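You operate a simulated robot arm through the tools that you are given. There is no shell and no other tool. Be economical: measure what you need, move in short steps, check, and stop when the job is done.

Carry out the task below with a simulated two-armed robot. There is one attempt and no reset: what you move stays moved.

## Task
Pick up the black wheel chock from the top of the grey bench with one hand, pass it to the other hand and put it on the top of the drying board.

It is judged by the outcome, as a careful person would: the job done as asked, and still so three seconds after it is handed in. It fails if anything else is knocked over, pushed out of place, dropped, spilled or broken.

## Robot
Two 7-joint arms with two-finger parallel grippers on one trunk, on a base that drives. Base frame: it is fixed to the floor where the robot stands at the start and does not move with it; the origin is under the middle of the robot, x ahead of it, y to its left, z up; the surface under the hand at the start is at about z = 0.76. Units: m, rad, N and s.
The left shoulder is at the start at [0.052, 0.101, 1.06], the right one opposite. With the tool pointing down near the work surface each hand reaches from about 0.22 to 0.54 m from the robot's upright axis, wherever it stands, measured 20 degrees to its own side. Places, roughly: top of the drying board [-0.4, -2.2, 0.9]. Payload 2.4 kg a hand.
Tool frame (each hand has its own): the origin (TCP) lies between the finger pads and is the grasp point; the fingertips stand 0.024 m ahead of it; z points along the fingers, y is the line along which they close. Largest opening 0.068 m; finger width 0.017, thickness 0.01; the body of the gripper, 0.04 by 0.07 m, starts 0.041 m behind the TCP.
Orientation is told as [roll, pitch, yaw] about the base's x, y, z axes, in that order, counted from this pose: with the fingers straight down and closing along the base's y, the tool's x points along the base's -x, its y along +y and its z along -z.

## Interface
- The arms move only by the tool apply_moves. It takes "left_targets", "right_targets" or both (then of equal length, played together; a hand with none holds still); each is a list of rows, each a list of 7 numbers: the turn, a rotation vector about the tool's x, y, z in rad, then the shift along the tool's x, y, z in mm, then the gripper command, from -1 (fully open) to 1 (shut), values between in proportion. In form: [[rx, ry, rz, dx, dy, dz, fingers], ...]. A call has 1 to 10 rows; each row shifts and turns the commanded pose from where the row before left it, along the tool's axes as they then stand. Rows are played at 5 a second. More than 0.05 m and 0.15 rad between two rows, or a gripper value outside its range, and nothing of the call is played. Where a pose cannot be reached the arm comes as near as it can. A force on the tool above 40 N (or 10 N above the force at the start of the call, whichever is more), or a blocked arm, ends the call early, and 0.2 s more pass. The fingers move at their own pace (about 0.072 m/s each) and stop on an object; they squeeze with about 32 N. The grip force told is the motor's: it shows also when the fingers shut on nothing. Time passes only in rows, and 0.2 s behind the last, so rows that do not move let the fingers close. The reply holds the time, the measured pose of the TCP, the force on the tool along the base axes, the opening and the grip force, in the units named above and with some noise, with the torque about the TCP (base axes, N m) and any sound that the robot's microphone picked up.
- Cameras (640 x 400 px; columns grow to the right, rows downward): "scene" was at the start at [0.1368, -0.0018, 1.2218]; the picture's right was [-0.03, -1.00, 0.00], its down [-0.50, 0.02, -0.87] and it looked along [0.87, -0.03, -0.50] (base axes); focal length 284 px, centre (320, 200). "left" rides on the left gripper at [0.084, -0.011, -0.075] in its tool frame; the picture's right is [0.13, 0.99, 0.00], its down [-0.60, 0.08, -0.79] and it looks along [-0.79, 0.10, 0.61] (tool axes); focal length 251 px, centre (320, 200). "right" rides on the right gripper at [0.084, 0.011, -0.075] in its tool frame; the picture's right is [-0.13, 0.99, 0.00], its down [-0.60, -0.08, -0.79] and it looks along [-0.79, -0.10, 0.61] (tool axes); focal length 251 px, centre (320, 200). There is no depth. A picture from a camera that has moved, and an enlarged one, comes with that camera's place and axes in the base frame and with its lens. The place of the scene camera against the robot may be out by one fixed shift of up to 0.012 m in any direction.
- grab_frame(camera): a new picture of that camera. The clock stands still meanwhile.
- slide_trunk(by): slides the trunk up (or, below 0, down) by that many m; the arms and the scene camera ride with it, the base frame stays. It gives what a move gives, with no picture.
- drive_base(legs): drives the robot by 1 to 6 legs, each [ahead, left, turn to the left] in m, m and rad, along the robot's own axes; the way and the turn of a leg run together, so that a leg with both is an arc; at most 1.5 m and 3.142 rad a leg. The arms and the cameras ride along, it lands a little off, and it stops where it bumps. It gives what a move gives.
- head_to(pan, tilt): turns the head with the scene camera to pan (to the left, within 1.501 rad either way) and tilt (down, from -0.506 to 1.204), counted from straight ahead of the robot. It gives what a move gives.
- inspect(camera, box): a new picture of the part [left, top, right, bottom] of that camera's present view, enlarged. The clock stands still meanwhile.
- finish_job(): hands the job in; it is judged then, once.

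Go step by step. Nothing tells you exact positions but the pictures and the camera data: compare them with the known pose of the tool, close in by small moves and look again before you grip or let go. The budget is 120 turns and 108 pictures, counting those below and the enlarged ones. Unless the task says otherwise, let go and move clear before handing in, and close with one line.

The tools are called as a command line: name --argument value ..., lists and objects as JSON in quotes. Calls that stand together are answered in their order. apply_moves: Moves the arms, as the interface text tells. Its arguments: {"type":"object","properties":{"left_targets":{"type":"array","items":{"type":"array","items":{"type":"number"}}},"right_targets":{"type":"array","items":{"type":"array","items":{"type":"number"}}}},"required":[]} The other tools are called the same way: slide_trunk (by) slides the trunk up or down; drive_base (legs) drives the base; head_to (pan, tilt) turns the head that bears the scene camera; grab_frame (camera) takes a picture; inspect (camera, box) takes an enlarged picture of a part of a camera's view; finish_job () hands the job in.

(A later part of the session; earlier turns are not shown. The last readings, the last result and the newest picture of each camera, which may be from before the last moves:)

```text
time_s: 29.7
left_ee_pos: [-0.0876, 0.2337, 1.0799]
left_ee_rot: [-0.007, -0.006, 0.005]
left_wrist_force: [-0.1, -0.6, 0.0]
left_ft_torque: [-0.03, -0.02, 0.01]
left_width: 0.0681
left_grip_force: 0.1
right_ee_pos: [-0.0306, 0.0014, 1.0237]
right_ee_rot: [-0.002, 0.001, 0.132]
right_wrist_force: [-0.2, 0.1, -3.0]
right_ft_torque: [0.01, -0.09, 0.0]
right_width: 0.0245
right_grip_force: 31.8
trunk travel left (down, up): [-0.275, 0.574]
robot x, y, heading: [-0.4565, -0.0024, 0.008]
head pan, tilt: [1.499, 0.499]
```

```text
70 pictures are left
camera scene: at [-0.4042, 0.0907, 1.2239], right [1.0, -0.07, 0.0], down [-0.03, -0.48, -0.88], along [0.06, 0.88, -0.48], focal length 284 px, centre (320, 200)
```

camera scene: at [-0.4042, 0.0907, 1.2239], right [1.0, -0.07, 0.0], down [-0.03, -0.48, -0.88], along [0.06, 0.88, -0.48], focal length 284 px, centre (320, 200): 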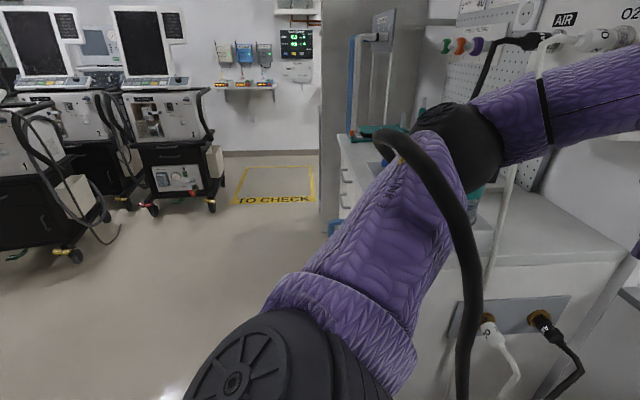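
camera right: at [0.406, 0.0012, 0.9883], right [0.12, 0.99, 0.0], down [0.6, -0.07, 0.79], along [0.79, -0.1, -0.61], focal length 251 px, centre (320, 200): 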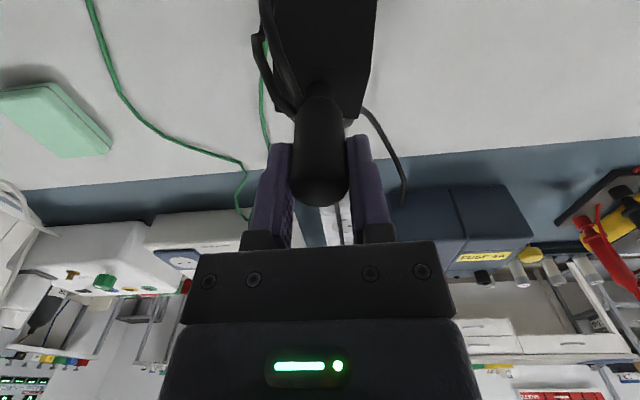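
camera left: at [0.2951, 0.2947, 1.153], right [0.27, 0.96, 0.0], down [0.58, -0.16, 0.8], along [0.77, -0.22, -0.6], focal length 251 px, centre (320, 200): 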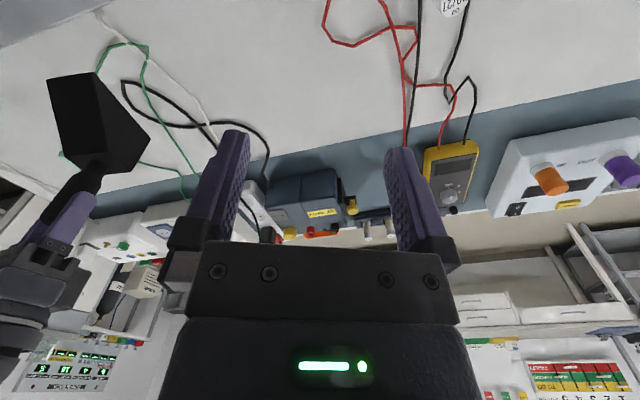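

The drying board, a green ribbed mat, is on the drawer unit ahead-right. A black hose now appears to cross the left arm, so I'll check it before moving.

inspect --camera "scene" --box '[320, 60, 640, 400]'

head_to --pan 0.9 --tilt 0.4

grab_frame --camera "scene"

```text
1.18 times, centred on (480, 230) of scene
camera zoom: at [-0.4042, 0.0907, 1.2239], right [1.0, -0.07, 0.0], down [-0.03, -0.48, -0.88], along [0.06, 0.88, -0.48], focal length 334 px, centre (132, 165)
```

zoom: 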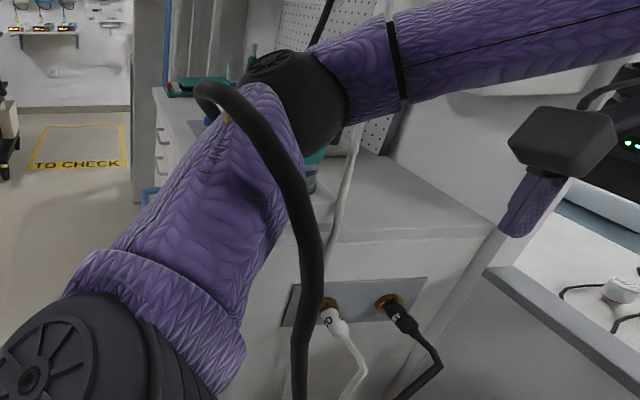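

```text
time_s: 30.7
left_ee_pos: [-0.0874, 0.2343, 1.0797]
left_ee_rot: [-0.007, -0.006, 0.005]
left_wrist_force: [-0.2, 0.8, 0.0]
left_ft_torque: [-0.01, 0.0, 0.01]
left_width: 0.068
left_grip_force: 0.1
right_ee_pos: [-0.0305, 0.0015, 1.0232]
right_ee_rot: [-0.001, 0.0, 0.131]
right_wrist_force: [0.3, 0.1, -3.5]
right_ft_torque: [-0.01, -0.04, 0.02]
right_width: 0.0248
right_grip_force: 31.8
trunk travel left (down, up): [-0.275, 0.574]
robot x, y, heading: [-0.4572, -0.0013, 0.007]
head pan, tilt: [0.901, 0.4]
```

```text
68 pictures are left
camera scene: at [-0.3531, 0.073, 1.233], right [0.79, -0.62, 0.0], down [-0.24, -0.31, -0.92], along [0.57, 0.73, -0.39], focal length 284 px, centre (320, 200)
```

scene: 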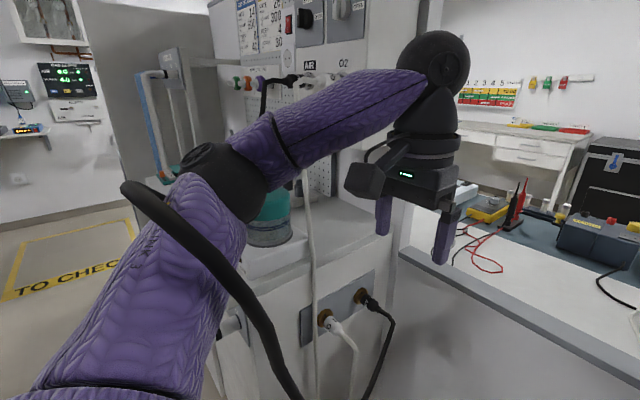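

I've caught the black air hose: a loop of it hooks around the back of the left upper arm. I'll drive forward to let it fall off, then find a way out that avoids it.

drive_base --legs '[[0.25, 0, 0]]'

grab_frame --camera "scene"

```text
time_s: 32.5
left_ee_pos: [0.1574, 0.236, 1.08]
left_ee_rot: [-0.007, -0.008, 0.006]
left_wrist_force: [-0.1, -0.4, -0.1]
left_ft_torque: [0.02, -0.01, 0.03]
left_width: 0.0679
left_grip_force: 0.1
right_ee_pos: [0.2152, 0.004, 1.0219]
right_ee_rot: [-0.001, 0.0, 0.134]
right_wrist_force: [0.4, -0.4, -3.4]
right_ft_torque: [0.02, -0.06, 0.0]
right_width: 0.0246
right_grip_force: 32.0
trunk travel left (down, up): [-0.275, 0.574]
robot x, y, heading: [-0.2093, -0.0018, 0.009]
head pan, tilt: [0.901, 0.4]
```

```text
67 pictures are left
camera scene: at [-0.1069, 0.0749, 1.2329], right [0.79, -0.61, 0.0], down [-0.24, -0.31, -0.92], along [0.57, 0.73, -0.39], focal length 284 px, centre (320, 200)
```

scene: 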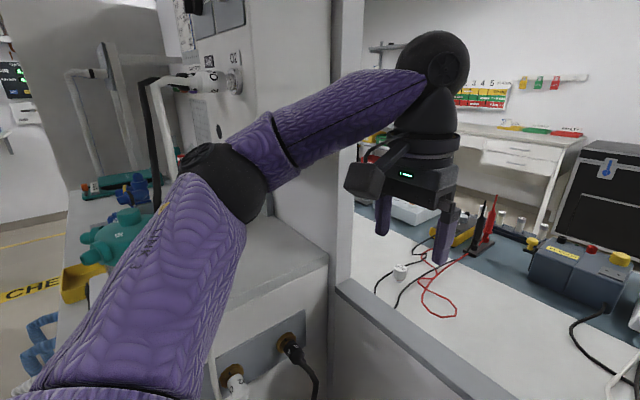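

The hose has dropped off the arm. I'll see exactly where it hangs.

head_to --pan 1.5 --tilt 0.6

grab_frame --camera "scene"

```text
time_s: 33.5
left_ee_pos: [0.1584, 0.2378, 1.0806]
left_ee_rot: [-0.006, -0.008, 0.007]
left_wrist_force: [-0.5, -0.1, 0.9]
left_ft_torque: [-0.01, 0.01, -0.01]
left_width: 0.0676
left_grip_force: 0.0
right_ee_pos: [0.2145, 0.0037, 1.0223]
right_ee_rot: [-0.002, 0.001, 0.132]
right_wrist_force: [0.1, 0.3, -2.8]
right_ft_torque: [-0.01, -0.03, 0.03]
right_width: 0.0246
right_grip_force: 31.8
trunk travel left (down, up): [-0.275, 0.574]
robot x, y, heading: [-0.2097, -0.0028, 0.007]
head pan, tilt: [1.499, 0.6]
```

```text
66 pictures are left
camera scene: at [-0.1585, 0.0901, 1.2148], right [1.0, -0.06, 0.0], down [-0.04, -0.56, -0.83], along [0.05, 0.82, -0.56], focal length 284 px, centre (320, 200)
```

scene: 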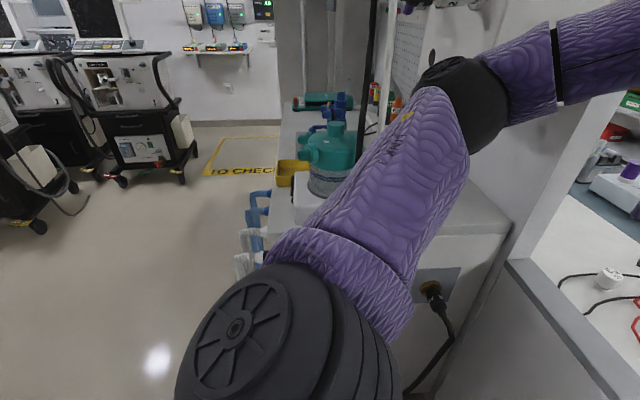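

The hose hangs at about (-0.05, 0.6), close to the flared left elbow. I'll extend the left hand forward to pull that elbow in, then shift right before backing out.

apply_moves --left_targets '[[0, 0, 0, -30, -18, 0, -1], [0, 0, 0, -30, -18, 0, -1], [0, 0, 0, -30, -18, 0, -1], [0, 0, 0, -30, -18, 0, -1], [0, 0, 0, 0, 0, 0, -1]]'

grab_frame --camera "scene"

head_to --pan -1.3 --tilt 0.5

grab_frame --camera "scene"

```text
time_s: 34.7
left_ee_pos: [0.2636, 0.1723, 1.0812]
left_ee_rot: [-0.007, -0.007, 0.006]
left_wrist_force: [-0.1, -0.3, 0.3]
left_ft_torque: [0.0, -0.01, 0.02]
left_width: 0.0681
left_grip_force: 0.1
left hand out of reach, approached as far as the arm can: row 4
right_ee_pos: [0.2151, 0.0037, 1.0223]
right_ee_rot: [-0.001, -0.001, 0.133]
right_wrist_force: [0.0, 0.8, -3.1]
right_ft_torque: [0.03, -0.05, -0.03]
right_width: 0.0248
right_grip_force: 32.0
trunk travel left (down, up): [-0.275, 0.574]
robot x, y, heading: [-0.2142, 0.0021, 0.01]
head pan, tilt: [1.499, 0.6]
```

```text
65 pictures are left
camera scene: at [-0.1585, 0.0897, 1.2148], right [1.0, -0.06, 0.0], down [-0.04, -0.56, -0.83], along [0.05, 0.82, -0.56], focal length 284 px, centre (320, 200)
```

scene: 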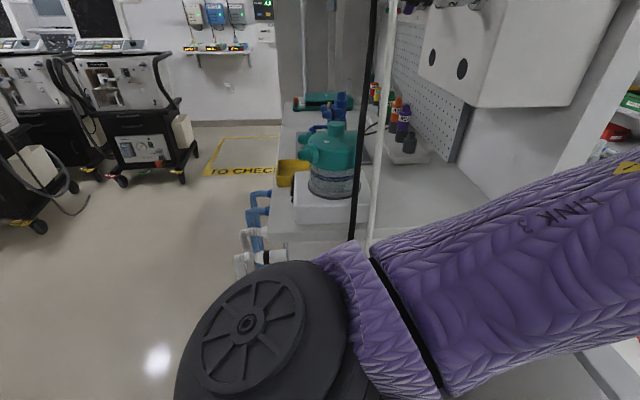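

```text
time_s: 37.2
left_ee_pos: [0.2638, 0.1713, 1.0811]
left_ee_rot: [-0.007, -0.007, 0.006]
left_wrist_force: [1.0, -0.5, -1.3]
left_ft_torque: [-0.01, 0.03, 0.0]
left_width: 0.0679
left_grip_force: 0.2
right_ee_pos: [0.2166, 0.0035, 1.0234]
right_ee_rot: [-0.001, 0.0, 0.132]
right_wrist_force: [-0.5, 0.4, -3.7]
right_ft_torque: [-0.02, -0.04, -0.01]
right_width: 0.0245
right_grip_force: 31.9
trunk travel left (down, up): [-0.275, 0.574]
robot x, y, heading: [-0.2109, -0.0018, 0.009]
head pan, tilt: [-1.3, 0.499]
```

```text
64 pictures are left
camera scene: at [-0.1391, -0.0857, 1.2239], right [-0.96, -0.28, 0.0], down [-0.13, 0.46, -0.88], along [0.24, -0.84, -0.48], focal length 284 px, centre (320, 200)
```

scene: 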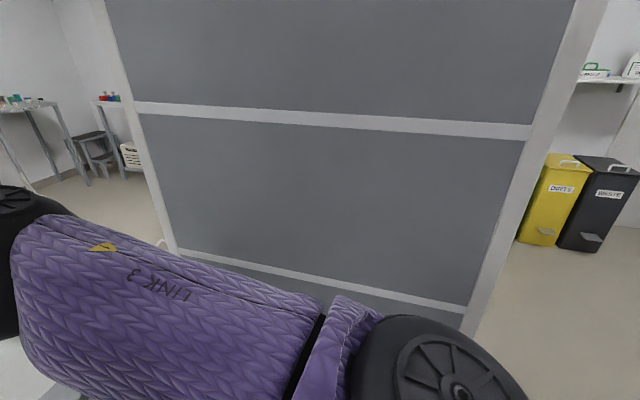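

The left arm is now tucked in and the hose hangs free. I'm shifting right slightly and backing out in two steps, watching the left side.

drive_base --legs '[[0, -0.08, 0], [-0.3, 0, 0]]'

head_to --pan 1.3 --tilt 0.5

grab_frame --camera "scene"

```text
time_s: 39.9
left_ee_pos: [-0.033, 0.0904, 1.0816]
left_ee_rot: [-0.007, -0.007, 0.004]
left_wrist_force: [0.3, 0.2, -0.3]
left_ft_torque: [0.01, -0.04, 0.02]
left_width: 0.0681
left_grip_force: 0.1
right_ee_pos: [-0.0828, -0.077, 1.022]
right_ee_rot: [-0.003, -0.001, 0.133]
right_wrist_force: [0.0, -0.6, -2.7]
right_ft_torque: [0.01, -0.04, -0.02]
right_width: 0.0243
right_grip_force: 32.0
trunk travel left (down, up): [-0.275, 0.574]
robot x, y, heading: [-0.5036, -0.0804, 0.01]
head pan, tilt: [-1.3, 0.499]
```

```text
time_s: 42.2
left_ee_pos: [-0.0326, 0.0904, 1.0802]
left_ee_rot: [-0.007, -0.007, 0.006]
left_wrist_force: [0.5, 0.7, -1.1]
left_ft_torque: [0.03, -0.04, 0.02]
left_width: 0.0681
left_grip_force: 0.0
right_ee_pos: [-0.0821, -0.0779, 1.0223]
right_ee_rot: [-0.002, 0.0, 0.131]
right_wrist_force: [0.5, 0.4, -2.5]
right_ft_torque: [-0.02, -0.02, 0.03]
right_width: 0.0243
right_grip_force: 32.4
trunk travel left (down, up): [-0.275, 0.574]
robot x, y, heading: [-0.5043, -0.0805, 0.006]
head pan, tilt: [1.3, 0.499]
```

```text
63 pictures are left
camera scene: at [-0.4371, 0.0083, 1.2239], right [0.97, -0.26, 0.0], down [-0.12, -0.46, -0.88], along [0.23, 0.85, -0.48], focal length 284 px, centre (320, 200)
```

scene: 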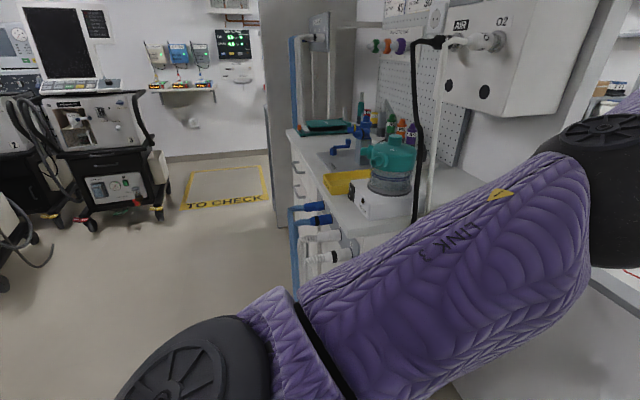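

The hose is back hanging and nothing else was touched. I'll turn a little right and look behind before driving on.

drive_base --legs '[[-0.1, 0, -0.5]]'

head_to --pan -1.5 --tilt 0.4

grab_frame --camera "scene"

```text
time_s: 44.0
left_ee_pos: [-0.1055, -0.1303, 1.081]
left_ee_rot: [-0.005, -0.006, -0.487]
left_wrist_force: [-0.1, 0.1, -0.1]
left_ft_torque: [0.0, 0.01, 0.01]
left_width: 0.068
left_grip_force: 0.1
right_ee_pos: [-0.2269, -0.2556, 1.0233]
right_ee_rot: [-0.001, 0.001, -0.359]
right_wrist_force: [-0.2, 0.1, -2.9]
right_ft_torque: [0.0, -0.02, 0.0]
right_width: 0.0245
right_grip_force: 32.0
trunk travel left (down, up): [-0.275, 0.574]
robot x, y, heading: [-0.6051, -0.0573, -0.483]
head pan, tilt: [1.3, 0.499]
```

```text
time_s: 46.5
left_ee_pos: [-0.1059, -0.1315, 1.0811]
left_ee_rot: [-0.007, -0.005, -0.487]
left_wrist_force: [-0.2, -0.1, 0.3]
left_ft_torque: [-0.01, 0.03, -0.01]
left_width: 0.0681
left_grip_force: 0.0
right_ee_pos: [-0.2271, -0.2559, 1.0222]
right_ee_rot: [-0.003, 0.0, -0.361]
right_wrist_force: [-0.3, -0.8, -2.7]
right_ft_torque: [0.0, 0.0, -0.03]
right_width: 0.0244
right_grip_force: 32.0
trunk travel left (down, up): [-0.275, 0.574]
robot x, y, heading: [-0.6022, -0.0571, -0.478]
head pan, tilt: [-1.499, 0.4]
```

```text
62 pictures are left
camera scene: at [-0.6011, -0.1667, 1.233], right [-0.92, 0.4, 0.0], down [0.16, 0.36, -0.92], along [-0.37, -0.84, -0.39], focal length 284 px, centre (320, 200)
```

scene: 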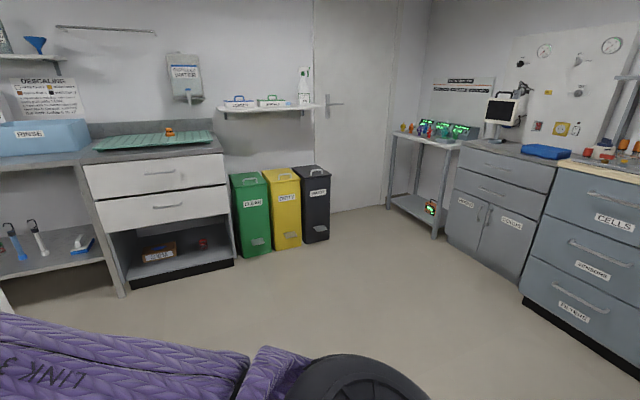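

The room ahead is open. The drawer unit spans x ≈ -0.7 to 0 with its front at y ≈ -2.0. I'll zoom in on the board.

inspect --camera "scene" --box '[60, 90, 260, 200]'

```text
3.20 times, centred on (160, 145) of scene
camera zoom: at [-0.6011, -0.1667, 1.233], right [-0.92, 0.4, 0.0], down [0.16, 0.36, -0.92], along [-0.37, -0.84, -0.39], focal length 908 px, centre (832, 376)
```

zoom: 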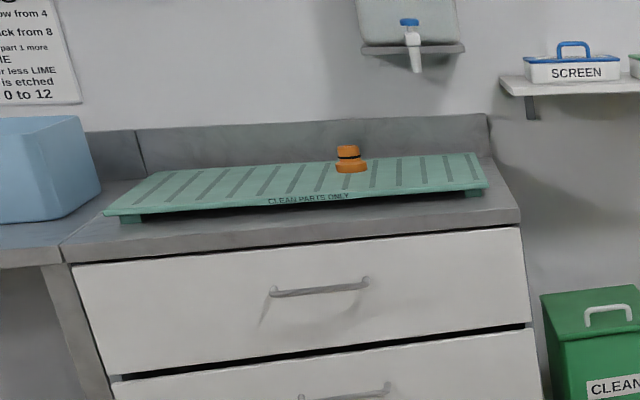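

The raised board spans about x -0.69..-0.1 and y -1.96..-2.37, with an orange knob at about (-0.45, -2.3). I'll put the chock on its left part. Now I'm backing into the open and turning to face the board before the handover.

drive_base --legs '[[-0.45, 0, 0], [0, 0, -1.09]]'

head_to --pan 0.0 --tilt 0.55

grab_frame --camera "scene"

```text
time_s: 52.0
left_ee_pos: [-0.8502, -0.3264, 1.0803]
left_ee_rot: [-0.008, -0.008, -1.609]
left_wrist_force: [0.0, -0.1, -0.6]
left_ft_torque: [-0.03, -0.01, -0.03]
left_width: 0.0681
left_grip_force: 0.0
right_ee_pos: [-1.0148, -0.2715, 1.0223]
right_ee_rot: [-0.002, 0.0, -1.482]
right_wrist_force: [1.0, 0.3, -2.2]
right_ft_torque: [-0.05, 0.0, -0.02]
right_width: 0.0248
right_grip_force: 31.5
trunk travel left (down, up): [-0.275, 0.574]
robot x, y, heading: [-1.0024, 0.1519, -1.607]
head pan, tilt: [-1.499, 0.4]
```

```text
time_s: 53.6
left_ee_pos: [-0.8492, -0.3262, 1.0813]
left_ee_rot: [-0.007, -0.007, -1.608]
left_wrist_force: [0.1, -0.8, -0.8]
left_ft_torque: [-0.01, -0.03, 0.0]
left_width: 0.068
left_grip_force: 0.1
right_ee_pos: [-1.0156, -0.2717, 1.0234]
right_ee_rot: [-0.002, 0.0, -1.483]
right_wrist_force: [0.3, 0.3, -3.1]
right_ft_torque: [-0.02, 0.02, -0.03]
right_width: 0.0246
right_grip_force: 32.5
trunk travel left (down, up): [-0.275, 0.574]
robot x, y, heading: [-1.0041, 0.1536, -1.608]
head pan, tilt: [0.0, 0.55]
```

```text
60 pictures are left
camera scene: at [-1.0137, 0.0121, 1.2192], right [-1.0, 0.03, 0.0], down [0.02, 0.52, -0.85], along [-0.03, -0.85, -0.52], focal length 284 px, centre (320, 200)
```

scene: 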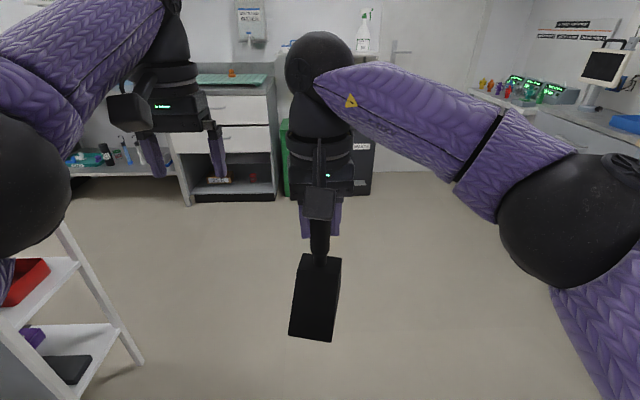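

There's room here. I'm yawing the right hand (with the chock) toward +0.7 relative to the robot.

apply_moves --right_targets '[[0, 0, -0.14, 0, 0, 0, 1], [0, 0, -0.14, 0, 0, 0, 1], [0, 0, -0.14, 0, 0, 0, 1], [0, 0, -0.14, 0, 0, 0, 1], [0, 0, 0, 0, 0, 0, 1]]'

grab_frame --camera "scene"

```text
time_s: 54.8
left_ee_pos: [-0.8506, -0.3264, 1.0806]
left_ee_rot: [-0.008, -0.007, -1.608]
left_wrist_force: [-0.3, 0.2, -0.5]
left_ft_torque: [0.02, -0.01, -0.02]
left_width: 0.0677
left_grip_force: 0.1
right_ee_pos: [-1.0166, -0.2706, 1.0234]
right_ee_rot: [-0.002, 0.002, -0.919]
right_wrist_force: [-0.2, 0.1, -3.4]
right_ft_torque: [-0.12, 0.01, -0.01]
right_width: 0.0243
right_grip_force: 32.5
trunk travel left (down, up): [-0.275, 0.574]
robot x, y, heading: [-1.0014, 0.1557, -1.609]
head pan, tilt: [0.0, 0.55]
```

```text
59 pictures are left
camera scene: at [-1.0137, 0.0121, 1.2192], right [-1.0, 0.03, 0.0], down [0.02, 0.52, -0.85], along [-0.03, -0.85, -0.52], focal length 284 px, centre (320, 200)
```

scene: 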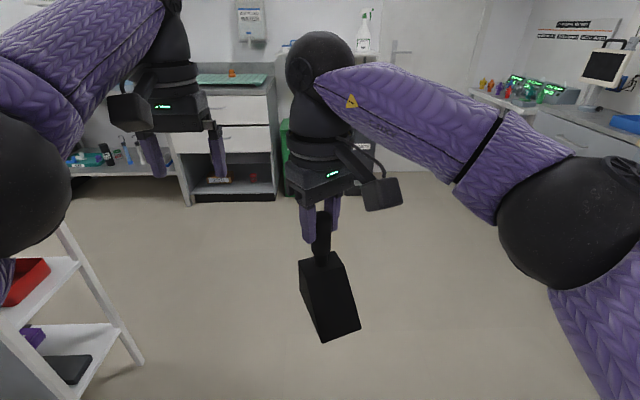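

The right hand presents the handle well. I'm pulling the left hand back and yawing it -0.8.

apply_moves --left_targets '[[0, 0, 0, 38, 8, 0, -1], [0, 0, 0, 38, 8, 0, -1], [0, 0, 0, 38, 8, 0, -1], [0, 0, 0, 36, 6, 0, -1], [0, 0, 0.134, 0, 0, 0, -1], [0, 0, 0.134, 0, 0, 0, -1], [0, 0, 0.134, 0, 0, 0, -1], [0, 0, 0.134, 0, 0, 0, -1], [0, 0, 0.134, 0, 0, 0, -1], [0, 0, 0.134, 0, 0, 0, -1]]'

grab_frame --camera "scene"

```text
time_s: 57.0
left_ee_pos: [-0.815, -0.1759, 1.0799]
left_ee_rot: [0.001, -0.008, -2.414]
left_wrist_force: [-0.7, -0.3, -0.6]
left_ft_torque: [0.02, 0.01, 0.04]
left_width: 0.0679
left_grip_force: 0.0
right_ee_pos: [-1.0167, -0.271, 1.023]
right_ee_rot: [-0.003, 0.002, -0.921]
right_wrist_force: [0.3, -0.5, -2.9]
right_ft_torque: [-0.03, -0.03, 0.03]
right_width: 0.0245
right_grip_force: 32.0
trunk travel left (down, up): [-0.275, 0.574]
robot x, y, heading: [-1.0023, 0.1551, -1.606]
head pan, tilt: [0.0, 0.55]
```

```text
58 pictures are left
camera scene: at [-1.0136, 0.0121, 1.2192], right [-1.0, 0.03, 0.0], down [0.02, 0.52, -0.85], along [-0.03, -0.85, -0.52], focal length 284 px, centre (320, 200)
```

scene: 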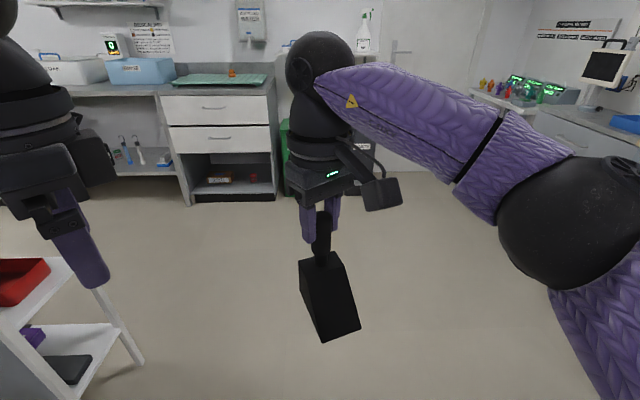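

Yaw reached. Now I'm tilting the left hand so its fingers point forward-right and 30° below horizontal.

apply_moves --left_targets '[[0, -0.149, 0, 0, 0, 0, -1], [0, -0.149, 0, 0, 0, 0, -1], [0, -0.149, 0, 0, 0, 0, -1], [0, -0.149, 0, 0, 0, 0, -1], [0, -0.149, 0, 0, 0, 0, -1], [0, -0.149, 0, 0, 0, 0, -1], [0, -0.149, 0, 0, 0, 0, -1], [0, 0, 0, 0, 0, 0, -1]]'

grab_frame --camera "scene"

grab_frame --camera "left"

```text
time_s: 58.8
left_ee_pos: [-0.8148, -0.177, 1.0802]
left_ee_rot: [0.002, -1.055, -2.414]
left_wrist_force: [-1.2, -0.3, 0.5]
left_ft_torque: [-0.03, -0.03, 0.0]
left_width: 0.068
left_grip_force: 0.0
right_ee_pos: [-1.0152, -0.2712, 1.0236]
right_ee_rot: [-0.001, 0.002, -0.922]
right_wrist_force: [-0.5, -0.5, -3.1]
right_ft_torque: [-0.07, -0.03, 0.0]
right_width: 0.0247
right_grip_force: 31.9
trunk travel left (down, up): [-0.275, 0.574]
robot x, y, heading: [-1.0, 0.1542, -1.599]
head pan, tilt: [0.0, 0.55]
```

```text
57 pictures are left
camera scene: at [-1.0136, 0.0123, 1.2193], right [-1.0, 0.03, 0.0], down [0.02, 0.52, -0.85], along [-0.03, -0.85, -0.52], focal length 284 px, centre (320, 200)
```

scene: 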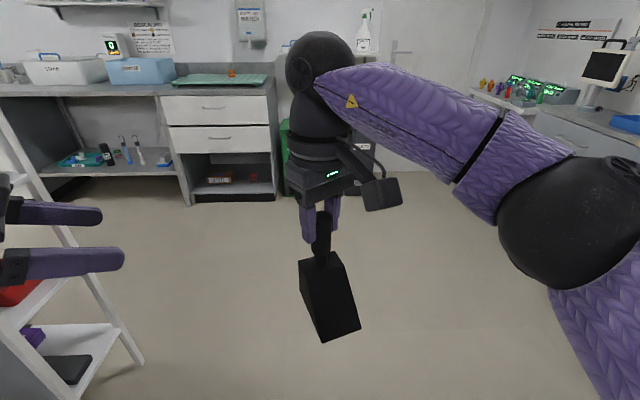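

```text
56 pictures are left
camera left: at [-0.743, -0.0982, 1.042], right [0.71, -0.7, -0.11], down [0.34, 0.2, 0.92], along [-0.62, -0.69, 0.38], focal length 251 px, centre (320, 200)
```

left: 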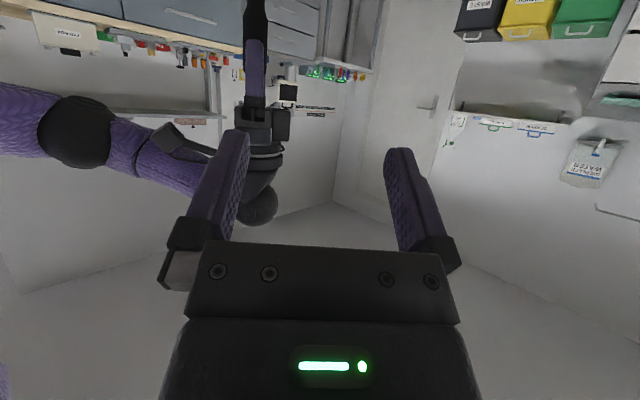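

The orientation is good. I'm approaching to a pre-grasp pose about 85 mm short of the handle and lining up sideways.

apply_moves --left_targets '[[0, 0, 0, -4, -13, 25, -1], [0, 0, 0, -4, -13, 25, -1], [0, 0, 0, -4, -13, 25, -1], [0, 0, 0, -4, -12, 25, -1], [0, 0, 0, -3, -12, 25, -1], [0, 0, 0, 0, 0, 25, -1], [0, 0, 0, 0, 0, 0, -1]]'

grab_frame --camera "scene"

grab_frame --camera "left"

grab_frame --camera "right"

```text
time_s: 60.4
left_ee_pos: [-0.9612, -0.2248, 1.0237]
left_ee_rot: [0.003, -1.052, -2.412]
left_wrist_force: [0.8, 0.7, -0.5]
left_ft_torque: [0.0, 0.03, 0.01]
left_width: 0.0678
left_grip_force: 0.0
right_ee_pos: [-1.0163, -0.2702, 1.0231]
right_ee_rot: [-0.002, 0.002, -0.921]
right_wrist_force: [-0.2, -0.1, -3.3]
right_ft_torque: [-0.01, -0.03, 0.0]
right_width: 0.0247
right_grip_force: 31.3
trunk travel left (down, up): [-0.275, 0.574]
robot x, y, heading: [-1.0013, 0.1585, -1.608]
head pan, tilt: [0.0, 0.55]
```

```text
55 pictures are left
camera scene: at [-1.0137, 0.0121, 1.2192], right [-1.0, 0.03, 0.0], down [0.02, 0.52, -0.85], along [-0.03, -0.85, -0.52], focal length 284 px, centre (320, 200)
```

scene: 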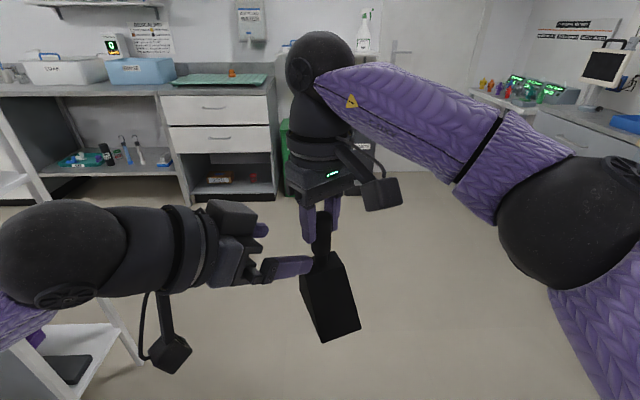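

```text
54 pictures are left
camera left: at [-0.8889, -0.1455, 0.9854], right [0.71, -0.7, -0.11], down [0.34, 0.2, 0.92], along [-0.62, -0.69, 0.38], focal length 251 px, centre (320, 200)
```

left: 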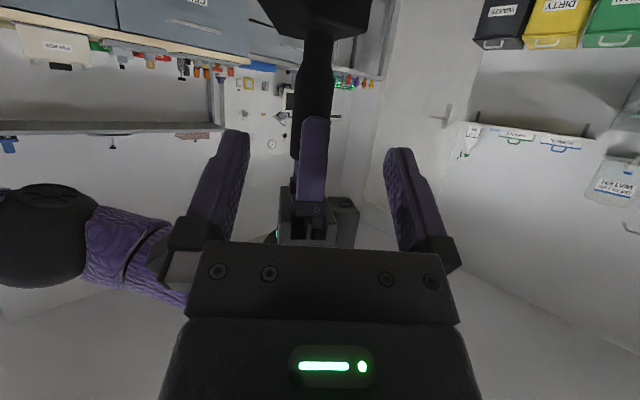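

```text
53 pictures are left
camera right: at [-1.0563, -0.1967, 1.0982], right [0.87, 0.5, 0.0], down [0.3, -0.53, 0.79], along [0.39, -0.69, -0.61], focal length 251 px, centre (320, 200)
```

right: 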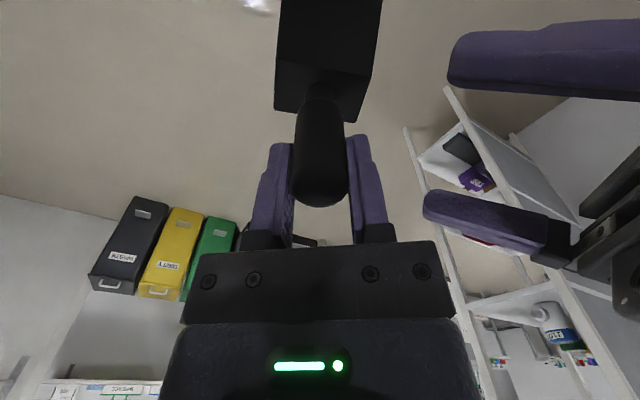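

The handle is centred between the left fingers, below the right fingertips. I'm advancing most of the way.

apply_moves --left_targets '[[0, 0, 0, 4.7, -2, 0, -1], [0, 0, 0, 0, 0, 15, -1], [0, 0, 0, 0, 0, 15, -1], [0, 0, 0, 0, 0, 15, -1], [0, 0, 0, 0, 0, 15, -1], [0, 0, 0, 0, 0, 0, -1]]'

grab_frame --camera "left"

inspect --camera "scene" --box '[200, 150, 440, 350]'

inspect --camera "right" --box '[220, 0, 520, 240]'

```text
time_s: 61.8
left_ee_pos: [-0.9992, -0.2551, 0.9874]
left_ee_rot: [0.002, -1.053, -2.41]
left_wrist_force: [0.0, -0.1, 0.7]
left_ft_torque: [-0.03, 0.01, -0.04]
left_width: 0.0683
left_grip_force: 0.0
right_ee_pos: [-1.0153, -0.271, 1.0217]
right_ee_rot: [-0.001, 0.002, -0.922]
right_wrist_force: [-0.2, 1.1, -3.7]
right_ft_torque: [-0.07, -0.02, -0.03]
right_width: 0.0247
right_grip_force: 32.3
trunk travel left (down, up): [-0.275, 0.574]
robot x, y, heading: [-1.0038, 0.1587, -1.604]
head pan, tilt: [0.0, 0.55]
```

```text
52 pictures are left
camera left: at [-0.9275, -0.177, 0.9504], right [0.71, -0.7, -0.11], down [0.34, 0.2, 0.92], along [-0.62, -0.69, 0.38], focal length 251 px, centre (320, 200)
```

left: 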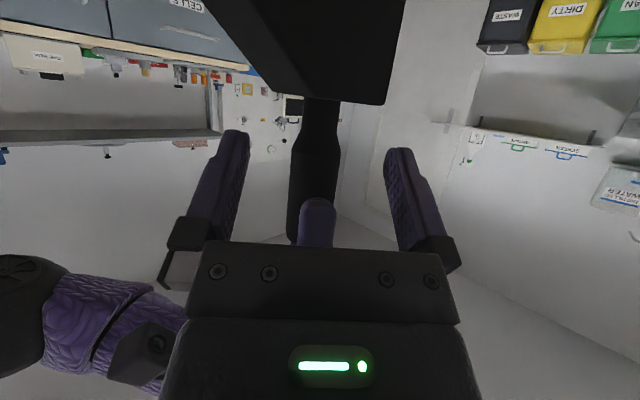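

```text
2.00 times, centred on (320, 250) of scene
camera zoom: at [-1.0137, 0.0121, 1.2192], right [-1.0, 0.03, 0.0], down [0.02, 0.52, -0.85], along [-0.03, -0.85, -0.52], focal length 567 px, centre (320, 100)
```

zoom: 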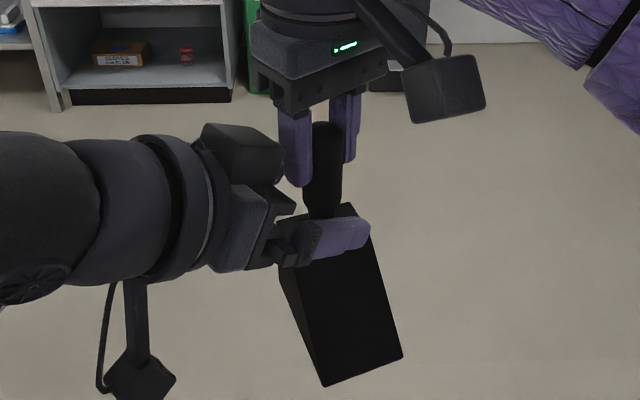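

```text
1.67 times, centred on (370, 120) of right
camera zoom: at [-1.0563, -0.1967, 1.0982], right [0.87, 0.5, 0.0], down [0.3, -0.53, 0.79], along [0.39, -0.69, -0.61], focal length 419 px, centre (237, 333)
```

zoom: 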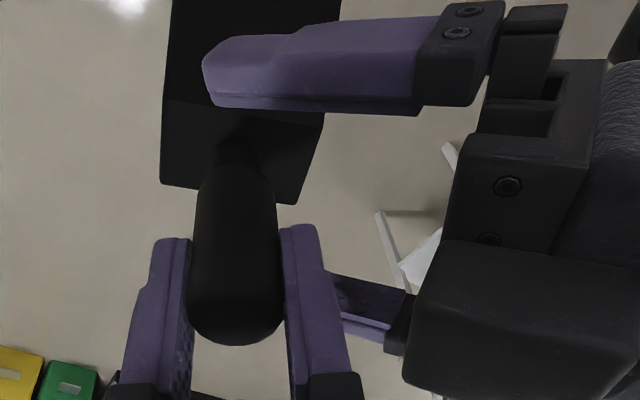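

The alignment is good and the fingers clear each other. I'm advancing the last 15 mm with a small lateral correction, then closing the left hand.

apply_moves --left_targets '[[0, 0, 0, 0, -2, 8, -1], [0, 0, 0, 0, 0, 8, -1], [0, 0, 0, 0, 0, 0, -1]]'

inspect --camera "right" --box '[220, 0, 520, 240]'

inspect --camera "left" --box '[160, 40, 480, 260]'

```text
time_s: 62.6
left_ee_pos: [-1.0118, -0.2638, 0.9797]
left_ee_rot: [0.004, -1.055, -2.415]
left_wrist_force: [12.7, 13.7, 5.7]
left_ft_torque: [-0.65, 0.71, -0.11]
left_width: 0.0679
left_grip_force: 0.1
right_ee_pos: [-1.0174, -0.2708, 1.0224]
right_ee_rot: [-0.004, 0.002, -0.924]
right_wrist_force: [-12.5, -13.6, -9.3]
right_ft_torque: [-0.03, -0.11, 0.11]
right_width: 0.0245
right_grip_force: 32.0
trunk travel left (down, up): [-0.275, 0.574]
robot x, y, heading: [-1.0019, 0.1526, -1.608]
head pan, tilt: [0.0, 0.55]
```

```text
1.67 times, centred on (370, 120) of right
camera zoom: at [-1.0569, -0.197, 1.0979], right [0.87, 0.49, 0.0], down [0.3, -0.53, 0.79], along [0.39, -0.69, -0.61], focal length 419 px, centre (237, 333)
```

zoom: 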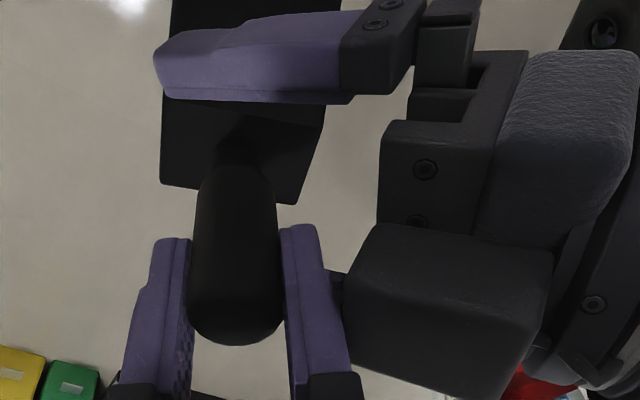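

```text
1.82 times, centred on (320, 150) of left
camera zoom: at [-0.9394, -0.1848, 0.9434], right [0.71, -0.7, -0.11], down [0.34, 0.2, 0.92], along [-0.62, -0.69, 0.38], focal length 457 px, centre (320, 291)
```

zoom: 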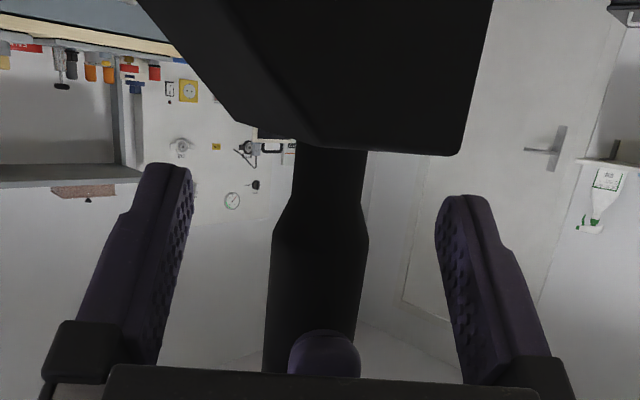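

A block on top of the left gripper presses lightly on a right finger. I'll back off, flatten the left hand's tilt slightly and re-approach a bit higher and shallower.

apply_moves --left_targets '[[0, 0, 0, 0, 0, -10, -1], [0, 0, 0, 0, 0, -10, -1], [0, -0.15, 0, 0, 0, 0, -1], [0, 0, 0, 0, 0, 0, -1]]'

```text
time_s: 63.6
left_ee_pos: [-0.9976, -0.252, 0.9901]
left_ee_rot: [0.002, -1.205, -2.412]
left_wrist_force: [-0.8, 0.2, -0.2]
left_ft_torque: [0.05, 0.0, -0.01]
left_width: 0.068
left_grip_force: 0.1
right_ee_pos: [-1.0157, -0.2693, 1.0235]
right_ee_rot: [-0.002, 0.001, -0.922]
right_wrist_force: [0.7, -0.4, -5.1]
right_ft_torque: [-0.07, 0.01, 0.01]
right_width: 0.0247
right_grip_force: 32.1
trunk travel left (down, up): [-0.275, 0.574]
robot x, y, heading: [-1.0021, 0.1543, -1.606]
head pan, tilt: [0.0, 0.55]
```

Clear of contact. I'm doing the small re-approach.

apply_moves --left_targets '[[0, 0, 0, -2.4, 0, 6, -1], [0, 0, 0, 0, 0, 7, -1], [0, 0, 0, 0, 0, 0, -1]]'

inspect --camera "right" --box '[220, 0, 520, 240]'

inspect --camera "left" --box '[160, 40, 480, 260]'

```text
time_s: 64.4
left_ee_pos: [-1.007, -0.2598, 0.9876]
left_ee_rot: [0.001, -1.203, -2.416]
left_wrist_force: [0.3, 1.0, 0.0]
left_ft_torque: [-0.01, 0.01, 0.01]
left_width: 0.068
left_grip_force: 0.1
right_ee_pos: [-1.0148, -0.2698, 1.024]
right_ee_rot: [-0.002, 0.002, -0.92]
right_wrist_force: [-0.5, 0.5, -4.2]
right_ft_torque: [-0.05, -0.05, 0.01]
right_width: 0.0244
right_grip_force: 32.4
trunk travel left (down, up): [-0.275, 0.574]
robot x, y, heading: [-1.001, 0.1541, -1.604]
head pan, tilt: [0.0, 0.55]
```

```text
1.67 times, centred on (370, 120) of right
camera zoom: at [-1.0563, -0.1967, 1.0982], right [0.87, 0.5, 0.0], down [0.3, -0.53, 0.79], along [0.39, -0.69, -0.61], focal length 419 px, centre (237, 333)
```

zoom: 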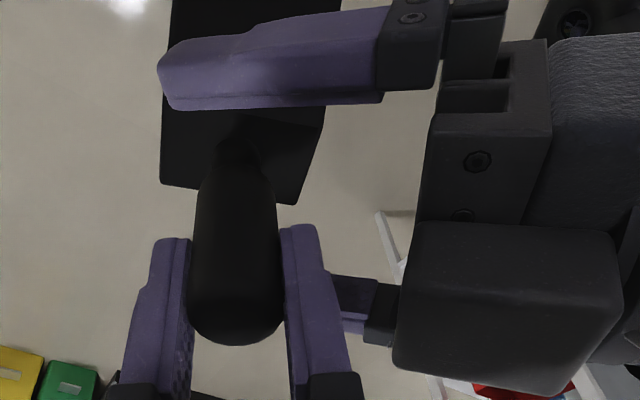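

```text
1.82 times, centred on (320, 150) of left
camera zoom: at [-0.9413, -0.186, 0.935], right [0.7, -0.71, -0.12], down [0.44, 0.29, 0.85], along [-0.57, -0.64, 0.51], focal length 457 px, centre (320, 291)
```

zoom: 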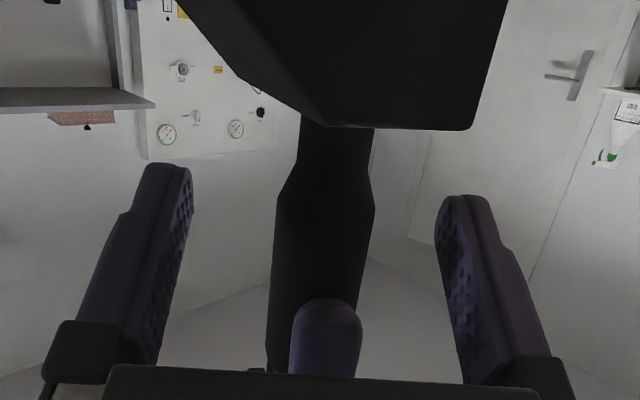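

There's good clearance now, and the left fingers straddle the full-diameter part of the handle. I'm closing the left hand.

apply_moves --left_targets '[[0, 0, 0, 0, 0, 0, 0], [0, 0, 0, 0, 0, 0, 1], [0, 0, 0, 0, 0, 0, 1], [0, 0, 0, 0, 0, 0, 1], [0, 0, 0, 0, 0, 0, 1]]'

inspect --camera "left" --box '[160, 40, 480, 260]'

inspect --camera "scene" --box '[220, 150, 420, 350]'

```text
time_s: 65.6
left_ee_pos: [-1.0078, -0.2616, 0.9878]
left_ee_rot: [0.005, -1.201, -2.416]
left_wrist_force: [6.2, -14.5, -0.3]
left_ft_torque: [-0.44, -0.47, 0.24]
left_width: 0.0251
left_grip_force: 32.3
right_ee_pos: [-1.0164, -0.271, 1.0222]
right_ee_rot: [0.0, 0.004, -0.922]
right_wrist_force: [-6.5, 15.6, -0.7]
right_ft_torque: [0.96, 0.64, -0.04]
right_width: 0.0244
right_grip_force: 31.6
trunk travel left (down, up): [-0.275, 0.574]
robot x, y, heading: [-1.0024, 0.1557, -1.603]
head pan, tilt: [0.0, 0.55]
```

```text
1.82 times, centred on (320, 150) of left
camera zoom: at [-0.9408, -0.1864, 0.9349], right [0.7, -0.71, -0.12], down [0.44, 0.29, 0.85], along [-0.57, -0.64, 0.51], focal length 457 px, centre (320, 291)
```

zoom: 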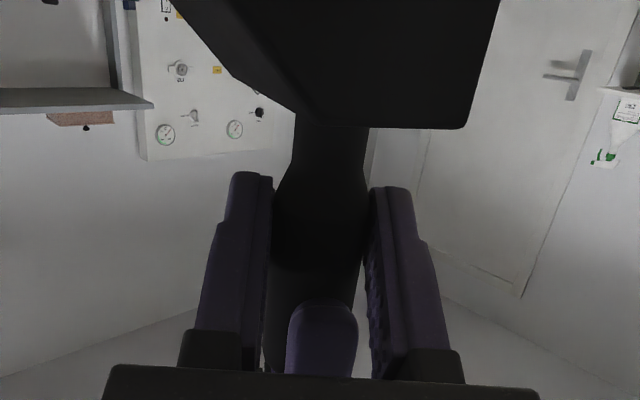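

```text
2.00 times, centred on (320, 250) of scene
camera zoom: at [-1.0137, 0.0121, 1.2192], right [-1.0, 0.03, 0.0], down [0.02, 0.52, -0.85], along [-0.03, -0.85, -0.52], focal length 567 px, centre (320, 100)
```

zoom: 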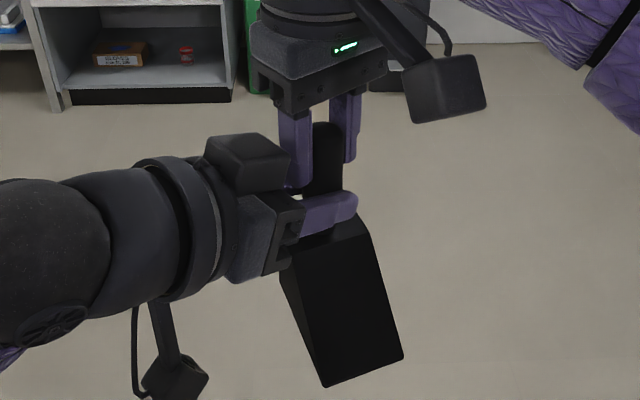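

Both hands hold the handle. I'm easing the sideways strain, opening the right hand only slightly and raising it off.

apply_moves --left_targets '[[0, 0, 0, 0, 1, 0, 1], [0, 0, 0, 0, 0, 0, 1], [0, 0, 0, 0, 0, 0, 1]]' --right_targets '[[0, 0, 0, 0, 0, 0, 1], [0, 0, 0, 0, 0, 0, 0.05], [0, 0, 0, 0, 0, 0, 0.05]]'

inspect --camera "right" --box '[220, 0, 520, 240]'

```text
time_s: 66.4
left_ee_pos: [-1.0071, -0.2598, 0.9879]
left_ee_rot: [-0.001, -1.203, -2.413]
left_wrist_force: [-1.2, 2.6, -1.7]
left_ft_torque: [-0.05, -0.07, 0.02]
left_width: 0.0254
left_grip_force: 31.9
right_ee_pos: [-1.0157, -0.2714, 1.0234]
right_ee_rot: [0.0, 0.001, -0.922]
right_wrist_force: [0.8, -1.4, 2.4]
right_ft_torque: [-0.02, -0.07, -0.08]
right_width: 0.0323
right_grip_force: 0.0
trunk travel left (down, up): [-0.275, 0.574]
robot x, y, heading: [-1.0016, 0.1557, -1.604]
head pan, tilt: [0.0, 0.55]
```

```text
1.67 times, centred on (370, 120) of right
camera zoom: at [-1.0561, -0.1967, 1.0983], right [0.87, 0.5, 0.0], down [0.3, -0.53, 0.79], along [0.39, -0.69, -0.61], focal length 419 px, centre (237, 333)
```

zoom: 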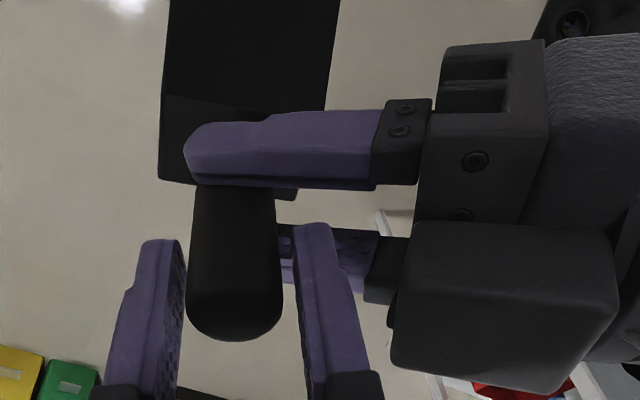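

The right fingers have released it and the left hand holds it. I'm raising the right hand straight up and then away to the right.

apply_moves --right_targets '[[0, 0, 0, 0, 0, -12, 0.05], [0, 0, 0, 0, 0, -15, 0.05], [0, 0, 0, 0, 0, -20, 0.05], [0, 0, 0, 0, 0, -20, 0.05], [0, 0, 0.1, 15, -30, -10, 0.05], [0, 0, 0.14, 15, -30, 0, 0], [0, 0, 0.14, 15, -30, 0, -0.5], [0, 0, 0.14, 0, -30, 0, -1], [0, 0, 0.14, 0, -30, 0, -1]]'

grab_frame --camera "scene"

inspect --camera "left" --box '[160, 0, 480, 220]'

```text
time_s: 68.4
left_ee_pos: [-1.0066, -0.2623, 0.9871]
left_ee_rot: [0.002, -1.202, -2.415]
left_wrist_force: [-0.4, 0.0, 0.3]
left_ft_torque: [-0.06, -0.11, 0.0]
left_width: 0.0246
left_grip_force: 32.0
right_ee_pos: [-1.1744, -0.2909, 1.1008]
right_ee_rot: [-0.002, 0.0, -1.583]
right_wrist_force: [0.1, -1.2, 0.4]
right_ft_torque: [-0.03, 0.0, 0.01]
right_width: 0.068
right_grip_force: 0.1
trunk travel left (down, up): [-0.275, 0.574]
robot x, y, heading: [-1.0019, 0.154, -1.602]
head pan, tilt: [0.0, 0.55]
```

```text
42 pictures are left
camera scene: at [-1.0137, 0.0121, 1.2192], right [-1.0, 0.03, 0.0], down [0.02, 0.52, -0.85], along [-0.03, -0.85, -0.52], focal length 284 px, centre (320, 200)
```

scene: 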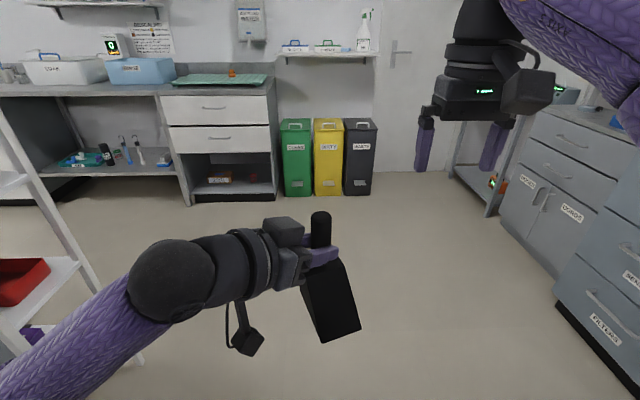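

```text
1.82 times, centred on (320, 110) of left
camera zoom: at [-0.9407, -0.1868, 0.9347], right [0.7, -0.71, -0.12], down [0.44, 0.29, 0.85], along [-0.57, -0.64, 0.51], focal length 457 px, centre (320, 364)
```

zoom: 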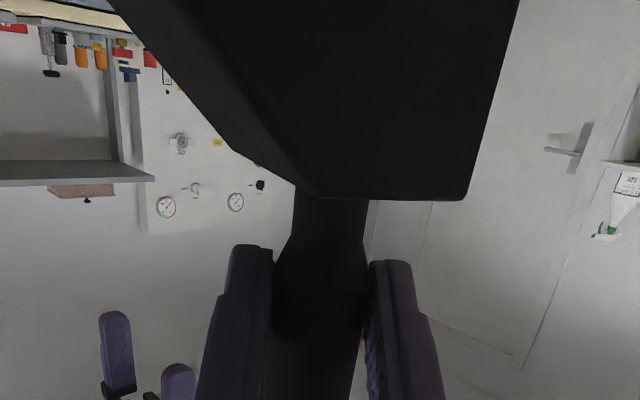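

The handover is done. I'll retract the right hand, raise the trunk and check the way ahead.

apply_moves --right_targets '[[0, 0, 0, 30, 0, 0, -1], [0, 0, 0, 30, 0, 0, -1], [0, 0, 0, 30, 0, 0, -1], [0, 0, 0, 20, 0, 0, -1]]'

slide_trunk --by 0.12

drive_base --legs '[[0, -0.2, 0.03], [0.6, 0, 0]]'

head_to --pan 0.8 --tilt 0.5

grab_frame --camera "scene"

```text
time_s: 69.4
left_ee_pos: [-1.0077, -0.2607, 0.9888]
left_ee_rot: [0.003, -1.201, -2.412]
left_wrist_force: [-0.4, -0.7, 0.0]
left_ft_torque: [-0.01, -0.03, 0.04]
left_width: 0.0248
left_grip_force: 32.2
right_ee_pos: [-1.1742, -0.179, 1.1]
right_ee_rot: [-0.002, 0.0, -1.583]
right_wrist_force: [0.4, 0.0, 0.3]
right_ft_torque: [-0.01, -0.01, 0.02]
right_width: 0.0682
right_grip_force: 0.0
trunk travel left (down, up): [-0.275, 0.574]
robot x, y, heading: [-1.0036, 0.1551, -1.611]
head pan, tilt: [0.0, 0.55]
```

```text
time_s: 70.9
left_ee_pos: [-1.0069, -0.2604, 1.1073]
left_ee_rot: [0.001, -1.203, -2.413]
left_wrist_force: [0.1, -0.1, -2.9]
left_ft_torque: [-0.04, -0.04, 0.0]
left_width: 0.0248
left_grip_force: 31.8
right_ee_pos: [-1.1729, -0.1801, 1.2197]
right_ee_rot: [-0.003, 0.0, -1.581]
right_wrist_force: [-0.2, 0.8, -0.6]
right_ft_torque: [0.01, 0.0, -0.01]
right_width: 0.0681
right_grip_force: 0.0
trunk travel left (down, up): [-0.395, 0.454]
robot x, y, heading: [-0.9976, 0.1566, -1.602]
head pan, tilt: [0.0, 0.55]
```

```text
time_s: 75.5
left_ee_pos: [-1.1884, -0.8581, 1.1071]
left_ee_rot: [0.001, -1.202, -2.373]
left_wrist_force: [-0.4, -1.5, -2.9]
left_ft_torque: [-0.05, -0.07, -0.01]
left_width: 0.025
left_grip_force: 31.5
right_ee_pos: [-1.3578, -0.7837, 1.2199]
right_ee_rot: [-0.002, 0.0, -1.54]
right_wrist_force: [-0.1, 0.9, -0.4]
right_ft_torque: [0.01, 0.0, 0.0]
right_width: 0.0679
right_grip_force: 0.0
trunk travel left (down, up): [-0.395, 0.454]
robot x, y, heading: [-1.1992, -0.4404, -1.56]
head pan, tilt: [0.0, 0.55]
```

```text
time_s: 76.6
left_ee_pos: [-1.1887, -0.8582, 1.1072]
left_ee_rot: [0.005, -1.204, -2.371]
left_wrist_force: [-0.4, 0.5, -2.8]
left_ft_torque: [-0.01, -0.05, -0.02]
left_width: 0.0249
left_grip_force: 32.0
right_ee_pos: [-1.3571, -0.7837, 1.2204]
right_ee_rot: [0.0, 0.001, -1.539]
right_wrist_force: [0.0, 0.6, -1.0]
right_ft_torque: [0.04, -0.02, 0.01]
right_width: 0.068
right_grip_force: 0.0
trunk travel left (down, up): [-0.395, 0.454]
robot x, y, heading: [-1.2033, -0.4421, -1.562]
head pan, tilt: [0.799, 0.499]
```

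```text
40 pictures are left
camera scene: at [-1.1419, -0.5368, 1.3451], right [-0.69, -0.72, 0.0], down [-0.35, 0.33, -0.88], along [0.63, -0.61, -0.48], focal length 284 px, centre (320, 200)
```

scene: 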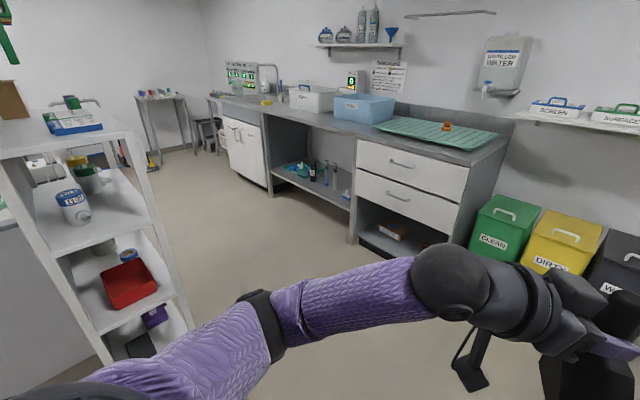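

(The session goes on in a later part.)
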